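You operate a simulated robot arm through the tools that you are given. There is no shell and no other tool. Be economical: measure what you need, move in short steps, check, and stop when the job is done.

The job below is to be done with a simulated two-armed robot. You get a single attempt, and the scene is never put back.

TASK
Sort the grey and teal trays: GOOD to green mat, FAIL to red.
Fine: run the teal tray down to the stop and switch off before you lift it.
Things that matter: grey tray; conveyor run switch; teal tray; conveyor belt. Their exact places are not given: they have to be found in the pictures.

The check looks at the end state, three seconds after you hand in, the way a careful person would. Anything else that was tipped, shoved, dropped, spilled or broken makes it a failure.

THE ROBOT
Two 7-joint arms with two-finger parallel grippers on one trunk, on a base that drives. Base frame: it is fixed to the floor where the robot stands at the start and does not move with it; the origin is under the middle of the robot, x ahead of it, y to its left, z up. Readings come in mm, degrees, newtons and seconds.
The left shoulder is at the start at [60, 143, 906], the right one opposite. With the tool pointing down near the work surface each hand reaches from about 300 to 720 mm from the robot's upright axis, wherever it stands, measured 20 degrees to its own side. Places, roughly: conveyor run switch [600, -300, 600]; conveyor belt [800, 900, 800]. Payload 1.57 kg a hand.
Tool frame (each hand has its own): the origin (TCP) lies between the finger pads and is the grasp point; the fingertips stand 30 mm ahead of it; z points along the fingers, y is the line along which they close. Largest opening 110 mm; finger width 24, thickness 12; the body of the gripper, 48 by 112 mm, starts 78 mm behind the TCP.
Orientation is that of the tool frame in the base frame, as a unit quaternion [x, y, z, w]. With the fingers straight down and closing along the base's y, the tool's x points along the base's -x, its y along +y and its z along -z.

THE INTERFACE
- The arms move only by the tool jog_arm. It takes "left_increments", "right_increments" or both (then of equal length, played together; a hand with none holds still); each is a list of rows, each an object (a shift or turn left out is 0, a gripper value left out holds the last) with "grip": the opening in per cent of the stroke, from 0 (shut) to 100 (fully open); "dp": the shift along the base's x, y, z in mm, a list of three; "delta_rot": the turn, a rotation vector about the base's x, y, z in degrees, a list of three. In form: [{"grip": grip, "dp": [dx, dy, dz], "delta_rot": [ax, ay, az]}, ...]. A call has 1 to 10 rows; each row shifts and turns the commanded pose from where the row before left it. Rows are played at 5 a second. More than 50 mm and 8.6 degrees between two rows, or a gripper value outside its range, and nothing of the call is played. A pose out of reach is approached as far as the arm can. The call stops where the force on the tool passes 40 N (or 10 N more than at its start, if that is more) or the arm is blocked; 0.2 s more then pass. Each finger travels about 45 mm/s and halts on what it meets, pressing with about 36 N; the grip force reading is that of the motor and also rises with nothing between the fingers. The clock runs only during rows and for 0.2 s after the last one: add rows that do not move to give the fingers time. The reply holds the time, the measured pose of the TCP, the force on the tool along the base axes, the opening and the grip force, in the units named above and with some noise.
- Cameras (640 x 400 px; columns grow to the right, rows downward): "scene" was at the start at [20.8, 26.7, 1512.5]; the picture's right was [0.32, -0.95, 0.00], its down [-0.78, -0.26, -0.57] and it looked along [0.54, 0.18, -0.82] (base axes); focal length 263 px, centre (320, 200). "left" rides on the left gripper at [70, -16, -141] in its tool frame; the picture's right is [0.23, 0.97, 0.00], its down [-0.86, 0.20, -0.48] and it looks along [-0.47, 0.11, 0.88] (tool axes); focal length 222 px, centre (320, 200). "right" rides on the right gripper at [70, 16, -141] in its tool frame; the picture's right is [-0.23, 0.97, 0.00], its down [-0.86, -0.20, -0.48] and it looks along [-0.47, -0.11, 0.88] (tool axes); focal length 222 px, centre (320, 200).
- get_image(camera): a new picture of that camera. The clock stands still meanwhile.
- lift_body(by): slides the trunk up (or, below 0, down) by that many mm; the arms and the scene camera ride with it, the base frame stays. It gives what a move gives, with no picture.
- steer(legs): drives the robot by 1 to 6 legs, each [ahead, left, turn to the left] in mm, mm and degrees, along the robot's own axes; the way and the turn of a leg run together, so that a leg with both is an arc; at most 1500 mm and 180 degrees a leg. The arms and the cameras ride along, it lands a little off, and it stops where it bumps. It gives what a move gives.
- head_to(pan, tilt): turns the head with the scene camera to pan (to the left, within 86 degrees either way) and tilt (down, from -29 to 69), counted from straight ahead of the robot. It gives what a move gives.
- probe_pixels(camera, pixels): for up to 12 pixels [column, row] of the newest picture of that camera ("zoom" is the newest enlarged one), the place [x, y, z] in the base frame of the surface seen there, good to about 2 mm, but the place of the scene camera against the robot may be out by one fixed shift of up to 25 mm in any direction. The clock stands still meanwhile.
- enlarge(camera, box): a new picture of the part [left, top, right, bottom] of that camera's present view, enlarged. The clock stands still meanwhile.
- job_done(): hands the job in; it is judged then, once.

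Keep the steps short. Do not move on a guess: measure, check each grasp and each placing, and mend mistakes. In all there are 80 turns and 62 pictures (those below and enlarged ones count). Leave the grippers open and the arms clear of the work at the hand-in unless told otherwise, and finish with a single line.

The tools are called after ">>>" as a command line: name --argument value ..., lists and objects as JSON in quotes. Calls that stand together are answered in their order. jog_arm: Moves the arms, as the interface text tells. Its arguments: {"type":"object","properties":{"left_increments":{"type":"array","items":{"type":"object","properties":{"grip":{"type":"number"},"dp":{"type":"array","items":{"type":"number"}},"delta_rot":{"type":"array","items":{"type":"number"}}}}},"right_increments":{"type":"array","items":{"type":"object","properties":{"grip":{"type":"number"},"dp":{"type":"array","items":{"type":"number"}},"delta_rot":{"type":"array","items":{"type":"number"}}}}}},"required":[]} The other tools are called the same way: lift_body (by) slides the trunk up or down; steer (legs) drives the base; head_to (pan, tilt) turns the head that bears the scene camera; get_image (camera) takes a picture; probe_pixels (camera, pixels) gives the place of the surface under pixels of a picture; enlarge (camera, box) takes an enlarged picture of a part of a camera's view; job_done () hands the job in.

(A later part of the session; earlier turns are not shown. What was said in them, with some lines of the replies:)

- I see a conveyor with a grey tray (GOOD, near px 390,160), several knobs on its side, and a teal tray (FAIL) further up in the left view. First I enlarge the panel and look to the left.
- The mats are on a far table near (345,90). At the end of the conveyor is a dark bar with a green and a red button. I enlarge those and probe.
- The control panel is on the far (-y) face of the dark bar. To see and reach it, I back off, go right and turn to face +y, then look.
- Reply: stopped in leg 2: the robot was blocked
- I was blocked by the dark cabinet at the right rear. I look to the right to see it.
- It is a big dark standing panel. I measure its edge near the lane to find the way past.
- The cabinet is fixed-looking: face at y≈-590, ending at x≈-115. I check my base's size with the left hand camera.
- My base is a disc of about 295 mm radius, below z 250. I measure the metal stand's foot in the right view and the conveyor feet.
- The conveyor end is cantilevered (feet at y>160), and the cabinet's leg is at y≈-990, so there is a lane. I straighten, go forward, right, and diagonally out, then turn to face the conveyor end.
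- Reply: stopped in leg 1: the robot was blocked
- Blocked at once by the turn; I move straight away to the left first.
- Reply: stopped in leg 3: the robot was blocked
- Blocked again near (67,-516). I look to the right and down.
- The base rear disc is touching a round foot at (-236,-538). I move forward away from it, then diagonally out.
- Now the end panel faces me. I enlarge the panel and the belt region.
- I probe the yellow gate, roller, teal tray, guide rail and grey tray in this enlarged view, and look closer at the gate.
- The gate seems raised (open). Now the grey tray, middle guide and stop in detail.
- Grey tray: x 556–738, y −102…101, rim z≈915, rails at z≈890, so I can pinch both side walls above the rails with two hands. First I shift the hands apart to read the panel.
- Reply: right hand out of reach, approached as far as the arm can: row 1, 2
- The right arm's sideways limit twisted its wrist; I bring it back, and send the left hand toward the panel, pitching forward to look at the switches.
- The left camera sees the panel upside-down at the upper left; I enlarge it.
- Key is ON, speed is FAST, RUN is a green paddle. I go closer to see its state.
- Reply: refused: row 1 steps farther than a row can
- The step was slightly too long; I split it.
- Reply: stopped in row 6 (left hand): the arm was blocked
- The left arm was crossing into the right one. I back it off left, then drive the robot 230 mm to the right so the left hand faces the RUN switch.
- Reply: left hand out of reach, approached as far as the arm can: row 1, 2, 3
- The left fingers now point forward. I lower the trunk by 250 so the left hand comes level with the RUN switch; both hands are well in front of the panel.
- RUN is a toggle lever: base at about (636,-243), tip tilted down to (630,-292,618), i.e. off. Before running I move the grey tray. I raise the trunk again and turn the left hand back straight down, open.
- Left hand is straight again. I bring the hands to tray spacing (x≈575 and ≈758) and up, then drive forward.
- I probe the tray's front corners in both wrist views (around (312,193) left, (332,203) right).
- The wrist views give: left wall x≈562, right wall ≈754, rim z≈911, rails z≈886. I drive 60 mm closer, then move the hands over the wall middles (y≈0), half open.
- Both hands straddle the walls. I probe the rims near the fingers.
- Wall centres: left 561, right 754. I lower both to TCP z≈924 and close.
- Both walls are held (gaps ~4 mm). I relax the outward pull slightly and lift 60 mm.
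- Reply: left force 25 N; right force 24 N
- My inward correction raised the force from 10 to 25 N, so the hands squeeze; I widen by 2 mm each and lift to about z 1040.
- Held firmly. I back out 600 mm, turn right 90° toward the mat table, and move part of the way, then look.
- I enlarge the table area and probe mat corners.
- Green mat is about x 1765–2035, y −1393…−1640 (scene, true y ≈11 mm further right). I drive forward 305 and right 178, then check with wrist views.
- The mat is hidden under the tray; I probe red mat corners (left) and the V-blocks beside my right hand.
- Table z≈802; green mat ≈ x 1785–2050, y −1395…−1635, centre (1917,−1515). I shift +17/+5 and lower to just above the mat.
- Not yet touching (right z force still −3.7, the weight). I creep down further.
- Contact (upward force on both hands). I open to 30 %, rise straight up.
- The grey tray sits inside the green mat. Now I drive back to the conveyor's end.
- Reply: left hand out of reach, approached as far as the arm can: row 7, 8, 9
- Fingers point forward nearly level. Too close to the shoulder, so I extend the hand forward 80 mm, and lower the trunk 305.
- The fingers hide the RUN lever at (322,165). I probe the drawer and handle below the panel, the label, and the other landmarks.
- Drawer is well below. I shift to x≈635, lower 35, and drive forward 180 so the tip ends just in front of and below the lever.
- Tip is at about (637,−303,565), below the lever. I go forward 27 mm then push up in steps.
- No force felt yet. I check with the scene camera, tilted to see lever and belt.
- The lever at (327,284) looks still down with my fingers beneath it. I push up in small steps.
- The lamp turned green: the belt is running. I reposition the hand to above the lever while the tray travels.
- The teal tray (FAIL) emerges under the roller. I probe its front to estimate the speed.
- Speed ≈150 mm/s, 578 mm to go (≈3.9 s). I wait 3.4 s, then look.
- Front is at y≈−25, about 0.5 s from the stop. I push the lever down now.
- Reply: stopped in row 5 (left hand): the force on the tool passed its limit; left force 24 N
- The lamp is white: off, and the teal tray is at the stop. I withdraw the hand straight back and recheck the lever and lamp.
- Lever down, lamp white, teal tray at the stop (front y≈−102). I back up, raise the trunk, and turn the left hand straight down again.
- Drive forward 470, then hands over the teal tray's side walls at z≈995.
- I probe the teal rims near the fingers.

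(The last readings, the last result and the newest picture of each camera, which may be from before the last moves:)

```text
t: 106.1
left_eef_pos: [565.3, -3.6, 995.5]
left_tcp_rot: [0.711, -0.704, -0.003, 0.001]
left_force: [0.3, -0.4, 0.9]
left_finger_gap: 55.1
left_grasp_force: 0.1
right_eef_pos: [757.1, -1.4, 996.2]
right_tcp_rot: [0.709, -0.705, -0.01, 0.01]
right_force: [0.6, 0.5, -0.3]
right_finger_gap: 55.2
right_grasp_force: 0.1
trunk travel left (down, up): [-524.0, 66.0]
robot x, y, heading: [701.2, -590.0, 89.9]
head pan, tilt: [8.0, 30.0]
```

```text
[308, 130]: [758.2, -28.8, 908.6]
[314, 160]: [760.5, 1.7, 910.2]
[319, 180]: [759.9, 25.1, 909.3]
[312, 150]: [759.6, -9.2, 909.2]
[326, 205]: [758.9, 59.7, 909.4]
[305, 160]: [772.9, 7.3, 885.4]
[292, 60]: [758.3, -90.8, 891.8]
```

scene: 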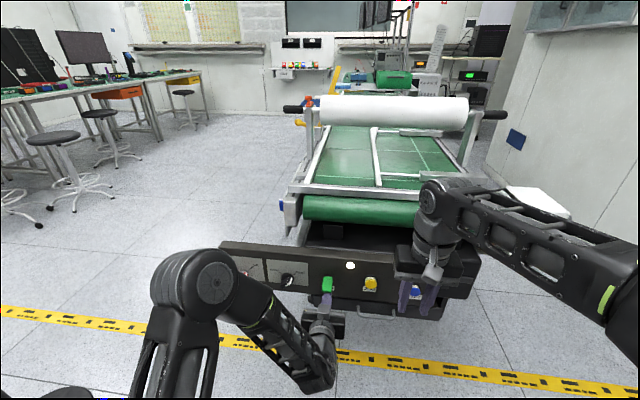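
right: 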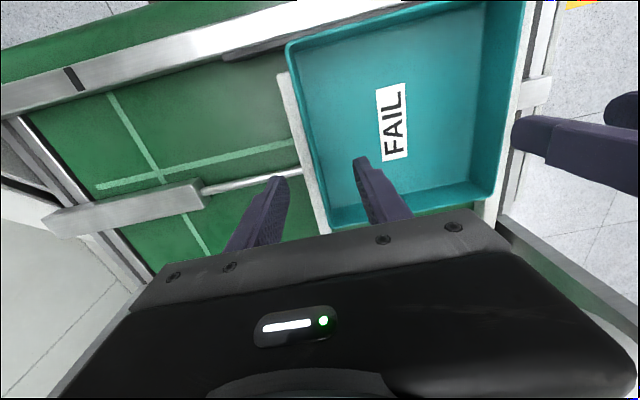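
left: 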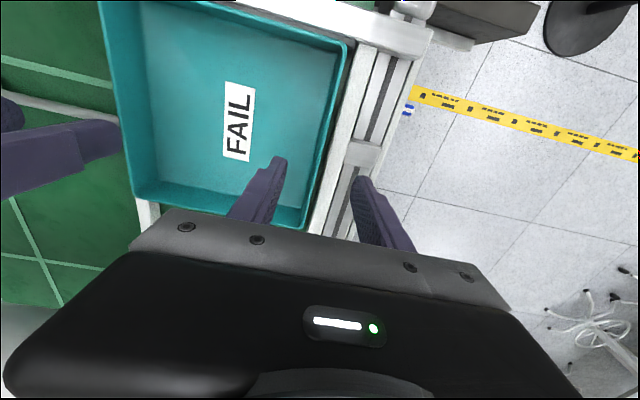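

Walls at x≈566 and ≈759, rim z≈910. I lower to z 924 and close.

>>> jog_arm --left_increments '[{"dp": [0, 1, -25]}, {"dp": [0, 1, -25]}, {"dp": [0, 0, -21.5]}, {"grip": 0}, {}, {}, {}, {}]' --right_increments '[{"dp": [1, 0, -25]}, {"dp": [1, 0, -25]}, {"dp": [0, 0, -22]}, {"grip": 0}, {}, {}, {}, {}]'

```text
t: 107.9
left_eef_pos: [564.4, 0.5, 924.9]
left_tcp_rot: [0.709, -0.705, -0.003, 0.003]
left_force: [-6.3, -1.8, 2.1]
left_finger_gap: 3.6
left_grasp_force: 24.7
right_eef_pos: [761.3, -0.8, 922.4]
right_tcp_rot: [0.709, -0.705, -0.011, 0.01]
right_force: [8.5, 1.3, 0.5]
right_finger_gap: 3.7
right_grasp_force: 24.6
trunk travel left (down, up): [-524.0, 66.0]
robot x, y, heading: [702.0, -589.5, 90.0]
head pan, tilt: [8.0, 30.0]
```

Both walls held. Lift to about z 1040.

>>> jog_arm --left_increments '[{"dp": [-0.5, 0, 5]}, {"dp": [0, 0, 15]}, {"dp": [0, 0, 25]}, {"dp": [0, 0, 25]}, {"dp": [0, 0, 25]}, {"dp": [0, 0, 20]}]' --right_increments '[{"dp": [0.5, 0, 5]}, {"dp": [0, 0, 15]}, {"dp": [0, 0, 25]}, {"dp": [0, 0, 25]}, {"dp": [0, 0, 25]}, {"dp": [0, 0, 20]}]'

>>> get_image --camera "left"

```text
t: 109.3
left_eef_pos: [563.6, -0.9, 1038.8]
left_tcp_rot: [0.711, -0.703, -0.002, 0.002]
left_force: [-10.6, -1.9, 1.2]
left_finger_gap: 3.9
left_grasp_force: 24.4
right_eef_pos: [761.3, 0.1, 1038.8]
right_tcp_rot: [0.709, -0.705, -0.01, 0.009]
right_force: [10.7, 3.1, -5.4]
right_finger_gap: 4.0
right_grasp_force: 24.7
trunk travel left (down, up): [-524.0, 66.0]
robot x, y, heading: [701.4, -591.5, 90.1]
head pan, tilt: [8.0, 30.0]
```

```text
7 pictures are left
```

left: 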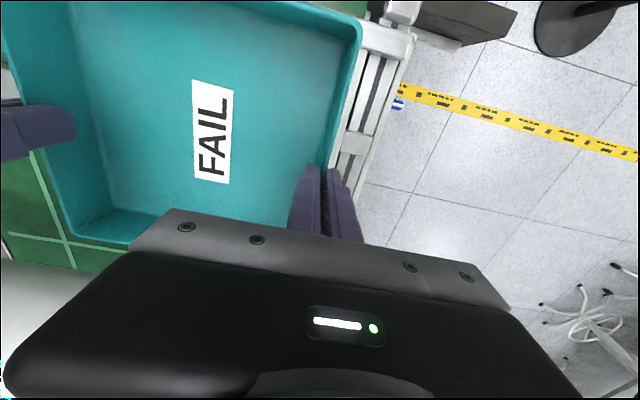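

Lifted level. Back out, turn toward the table, and drive to within 100 mm of the red mat position.

>>> steer --legs '[[-600, 0, 0], [0, 0, -90], [525, -88, 0]]'

```text
t: 119.2
left_eef_pos: [1817.4, -1110.9, 1038.6]
left_tcp_rot: [-0.017, 1.0, 0.005, 0.0]
left_force: [-3.0, 15.1, 1.3]
left_finger_gap: 3.6
left_grasp_force: 24.3
right_eef_pos: [1823.9, -1306.9, 1038.1]
right_tcp_rot: [-0.015, 1.0, 0.013, 0.001]
right_force: [3.6, -15.8, -4.7]
right_finger_gap: 4.4
right_grasp_force: 24.8
trunk travel left (down, up): [-524.0, 66.0]
robot x, y, heading: [1230.5, -1261.8, 1.5]
head pan, tilt: [8.0, 30.0]
```

Mid of hands is (1821,−1209) at heading +1.6°. I correct: forward 96, right 14, turn −1.7°.

>>> steer --legs '[[96, -15, -1.7]]'

>>> get_image --camera "right"

>>> get_image --camera "left"

```text
t: 120.3
left_eef_pos: [1918.5, -1141.8, 1036.8]
left_tcp_rot: [-0.002, 1.0, 0.003, -0.001]
left_force: [-2.5, -0.1, 0.7]
left_finger_gap: 4.0
left_grasp_force: 24.3
right_eef_pos: [1917.4, -1339.5, 1038.4]
right_tcp_rot: [0.0, 1.0, 0.013, 0.0]
right_force: [1.3, 0.4, -5.2]
right_finger_gap: 3.9
right_grasp_force: 24.7
trunk travel left (down, up): [-524.0, 66.0]
robot x, y, heading: [1324.1, -1276.0, -0.3]
head pan, tilt: [8.0, 30.0]
```

```text
6 pictures are left
```

right: 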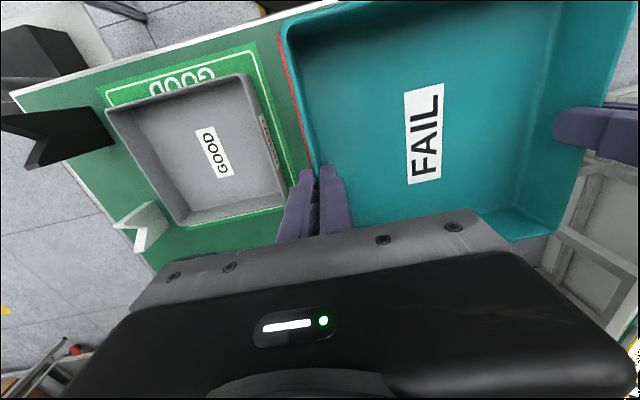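

```text
5 pictures are left
```

left: 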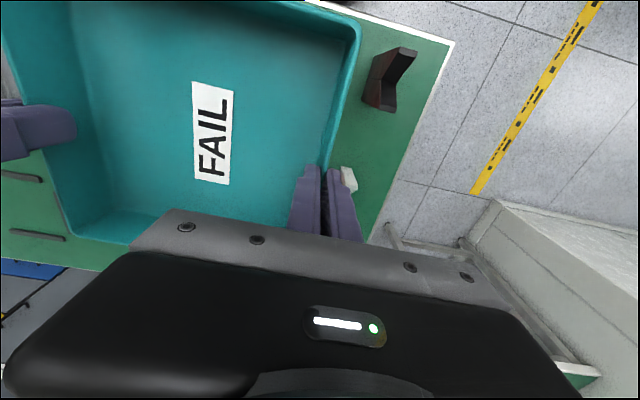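

Centred at (1918,−1241). I check the red mat's visible edge and the V-blocks near the left fingers.

>>> probe_pixels --camera "right" --pixels '[[284, 55], [300, 125], [307, 160], [110, 92], [283, 200]]'

>>> probe_pixels --camera "left" --pixels '[[348, 180], [345, 172], [375, 95], [390, 60], [400, 85]]'

```text
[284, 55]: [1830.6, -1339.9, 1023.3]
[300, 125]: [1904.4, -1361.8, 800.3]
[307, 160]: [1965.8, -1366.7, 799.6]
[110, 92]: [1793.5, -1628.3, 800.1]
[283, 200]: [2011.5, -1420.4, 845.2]
```

```text
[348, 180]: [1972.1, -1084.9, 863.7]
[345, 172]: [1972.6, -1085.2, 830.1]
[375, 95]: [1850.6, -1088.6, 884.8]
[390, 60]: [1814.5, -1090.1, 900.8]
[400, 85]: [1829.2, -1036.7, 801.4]
```

Red mat edge at y≈−1365, so the tray is inside it, and the blocks clear my fingers. Lower to just above the mat.

>>> jog_arm --left_increments '[{"dp": [0, 0, -18]}, {"dp": [0, 0, -20]}, {"dp": [0, 0, -20]}, {"dp": [0, 0, -20]}, {"dp": [0, 0, -20]}, {"dp": [0, 0, -20]}, {"dp": [0, 0, -20]}, {"dp": [0, 0, -20]}, {"dp": [0, 0, -11]}]' --right_increments '[{"dp": [0, 0, -18]}, {"dp": [0, 0, -20]}, {"dp": [0, 0, -20]}, {"dp": [0, 0, -20]}, {"dp": [0, 0, -20]}, {"dp": [0, 0, -20]}, {"dp": [0, 0, -20]}, {"dp": [0, 0, -20]}, {"dp": [0, 0, -11]}]'

>>> jog_arm --left_increments '[{"dp": [0, 0, -2]}, {"dp": [0, 0, -2]}, {"dp": [0, 0, -1]}]' --right_increments '[{"dp": [0, 0, -2]}, {"dp": [0, 0, -2]}, {"dp": [0, 0, -1]}]'

```text
t: 122.3
left_eef_pos: [1917.7, -1142.7, 868.3]
left_tcp_rot: [-0.002, 1.0, 0.004, 0.0]
left_force: [-3.3, -0.3, 1.6]
left_finger_gap: 4.0
left_grasp_force: 24.6
right_eef_pos: [1916.4, -1339.7, 868.8]
right_tcp_rot: [0.0, 1.0, 0.013, 0.001]
right_force: [2.4, -0.5, -5.1]
right_finger_gap: 3.9
right_grasp_force: 24.2
trunk travel left (down, up): [-524.0, 66.0]
robot x, y, heading: [1329.2, -1273.8, -0.1]
head pan, tilt: [8.0, 30.0]
```

```text
t: 123.1
left_eef_pos: [1916.6, -1143.2, 864.1]
left_tcp_rot: [-0.002, 1.0, 0.003, 0.0]
left_force: [-1.6, 1.2, 1.3]
left_finger_gap: 3.6
left_grasp_force: 24.9
right_eef_pos: [1915.9, -1340.5, 864.8]
right_tcp_rot: [0.001, 1.0, 0.013, 0.001]
right_force: [2.3, -1.3, -5.1]
right_finger_gap: 4.0
right_grasp_force: 24.6
trunk travel left (down, up): [-524.0, 66.0]
robot x, y, heading: [1325.3, -1277.8, -0.2]
head pan, tilt: [8.0, 30.0]
```

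Not yet touching; a bit more.

>>> jog_arm --left_increments '[{"dp": [0, 0, -1.5]}, {"dp": [0, 0, -1.5]}]' --right_increments '[{"dp": [0, 0, -1.5]}, {"dp": [0, 0, -1.5]}]'

```text
t: 123.7
left_eef_pos: [1916.5, -1143.0, 863.4]
left_tcp_rot: [-0.002, 1.0, 0.004, 0.002]
left_force: [-0.8, 2.3, 12.6]
left_finger_gap: 3.7
left_grasp_force: 24.5
right_eef_pos: [1916.0, -1340.0, 864.4]
right_tcp_rot: [0.001, 1.0, 0.014, 0.003]
right_force: [4.4, -1.9, 6.8]
right_finger_gap: 3.8
right_grasp_force: 24.7
trunk travel left (down, up): [-524.0, 66.0]
robot x, y, heading: [1327.1, -1276.8, -0.1]
head pan, tilt: [8.0, 30.0]
```

Contact. Open to 30 % and rise.

>>> jog_arm --left_increments '[{"dp": [0, 0, 1.5], "grip": 30}, {}, {}, {}, {"dp": [0, 0, 25]}, {"dp": [0, 0, 45]}, {"dp": [0, 0, 45]}, {"dp": [0, 0, 45]}]' --right_increments '[{"dp": [0, 0, 1.5], "grip": 30}, {}, {}, {}, {"dp": [0, 0, 25]}, {"dp": [0, 0, 45]}, {"dp": [0, 0, 45]}, {"dp": [0, 0, 45]}]'

>>> steer --legs '[[-450, 0, 0]]'

>>> jog_arm --left_increments '[{"grip": 100}, {}, {}, {}, {}]' --right_increments '[{"grip": 100}, {}, {}, {}, {}]'

>>> head_to --pan 0 --tilt 38

>>> get_image --camera "scene"

```text
t: 125.5
left_eef_pos: [1915.3, -1141.2, 1024.8]
left_tcp_rot: [-0.001, 1.0, 0.003, 0.002]
left_force: [0.5, 0.2, 0.1]
left_finger_gap: 33.1
left_grasp_force: 0.1
right_eef_pos: [1914.8, -1340.7, 1024.1]
right_tcp_rot: [0.001, 1.0, 0.013, 0.0]
right_force: [-0.6, 0.1, -0.7]
right_finger_gap: 33.1
right_grasp_force: 0.1
trunk travel left (down, up): [-524.0, 66.0]
robot x, y, heading: [1323.2, -1277.6, -0.2]
head pan, tilt: [8.0, 30.0]
```

```text
t: 128.2
left_eef_pos: [1465.4, -1141.4, 1023.2]
left_tcp_rot: [-0.001, 1.0, 0.003, 0.001]
left_force: [-0.3, -0.3, -0.5]
left_finger_gap: 33.0
left_grasp_force: 0.1
right_eef_pos: [1464.2, -1338.0, 1023.8]
right_tcp_rot: [0.001, 1.0, 0.013, 0.001]
right_force: [-1.1, -0.4, 0.5]
right_finger_gap: 33.2
right_grasp_force: 0.0
trunk travel left (down, up): [-524.0, 66.0]
robot x, y, heading: [871.4, -1273.5, -0.1]
head pan, tilt: [8.0, 30.0]
```

```text
t: 129.4
left_eef_pos: [1464.7, -1140.5, 1022.9]
left_tcp_rot: [-0.001, 1.0, 0.003, 0.0]
left_force: [-0.1, -0.6, -0.5]
left_finger_gap: 110.1
left_grasp_force: 0.0
right_eef_pos: [1463.4, -1339.5, 1023.8]
right_tcp_rot: [0.001, 1.0, 0.013, 0.001]
right_force: [0.0, -0.7, -0.4]
right_finger_gap: 110.0
right_grasp_force: 0.2
trunk travel left (down, up): [-524.0, 66.0]
robot x, y, heading: [876.9, -1276.7, -0.4]
head pan, tilt: [8.0, 30.0]
```

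```text
t: 130.1
left_eef_pos: [1465.4, -1141.1, 1021.3]
left_tcp_rot: [-0.001, 1.0, 0.003, 0.0]
left_force: [0.4, -0.5, 0.3]
left_finger_gap: 110.1
left_grasp_force: 0.1
right_eef_pos: [1463.6, -1339.3, 1023.7]
right_tcp_rot: [0.001, 1.0, 0.013, 0.001]
right_force: [0.1, 0.0, -0.5]
right_finger_gap: 109.8
right_grasp_force: 0.1
trunk travel left (down, up): [-524.0, 66.0]
robot x, y, heading: [875.2, -1271.7, -0.2]
head pan, tilt: [0.0, 38.0]
```

```text
4 pictures are left
```

scene: 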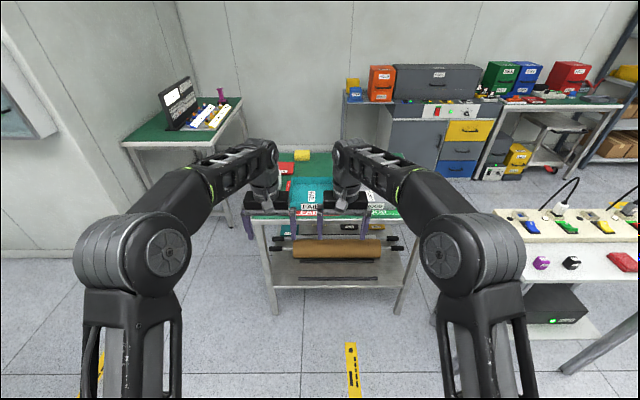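

I verify both trays, and that the conveyor lamp is still off (looking left).

>>> enlarge --camera "scene" --box '[230, 130, 420, 250]'

>>> head_to --pan 86 --tilt 35

>>> get_image --camera "scene"

```text
3.33 times, centred on (325, 190) of scene
```

zoom: 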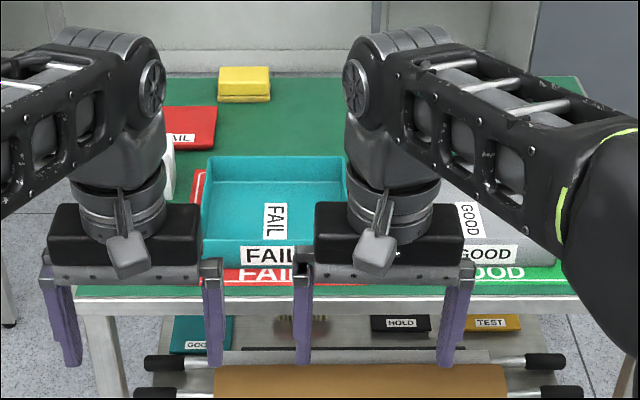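

```text
t: 131.7
left_eef_pos: [1464.8, -1140.4, 1023.5]
left_tcp_rot: [-0.001, 1.0, 0.004, 0.001]
left_force: [-0.1, 0.5, 0.9]
left_finger_gap: 109.8
left_grasp_force: 0.0
right_eef_pos: [1464.7, -1338.8, 1022.6]
right_tcp_rot: [0.0, 1.0, 0.013, 0.001]
right_force: [-0.5, -0.3, -0.7]
right_finger_gap: 110.0
right_grasp_force: 0.0
trunk travel left (down, up): [-524.0, 66.0]
robot x, y, heading: [875.3, -1272.4, -0.2]
head pan, tilt: [85.9, 35.0]
```

```text
2 pictures are left
```

scene: 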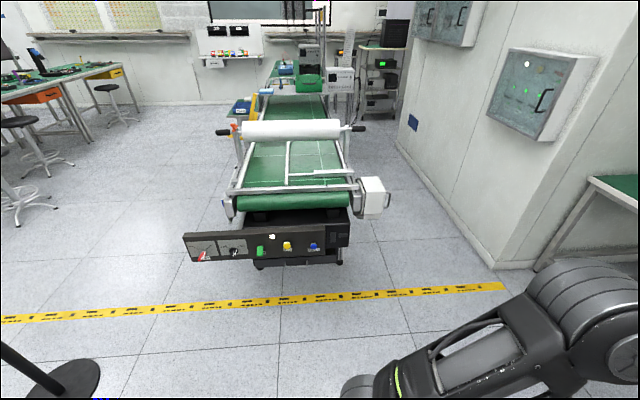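

The teal tray is on the red mat, the grey tray is on the green mat, the run lamp is white (off), the belt is empty and the grippers are open and clear. Handing in.

>>> job_done

```text
The job is handed in.
```

The grey GOOD tray is on the green mat and the teal FAIL tray, run to the stop and switched off before lifting, is on the red mat; on the way out my base was blocked three times against a round floor stand by the cabinet, and I saw no sign it moved.
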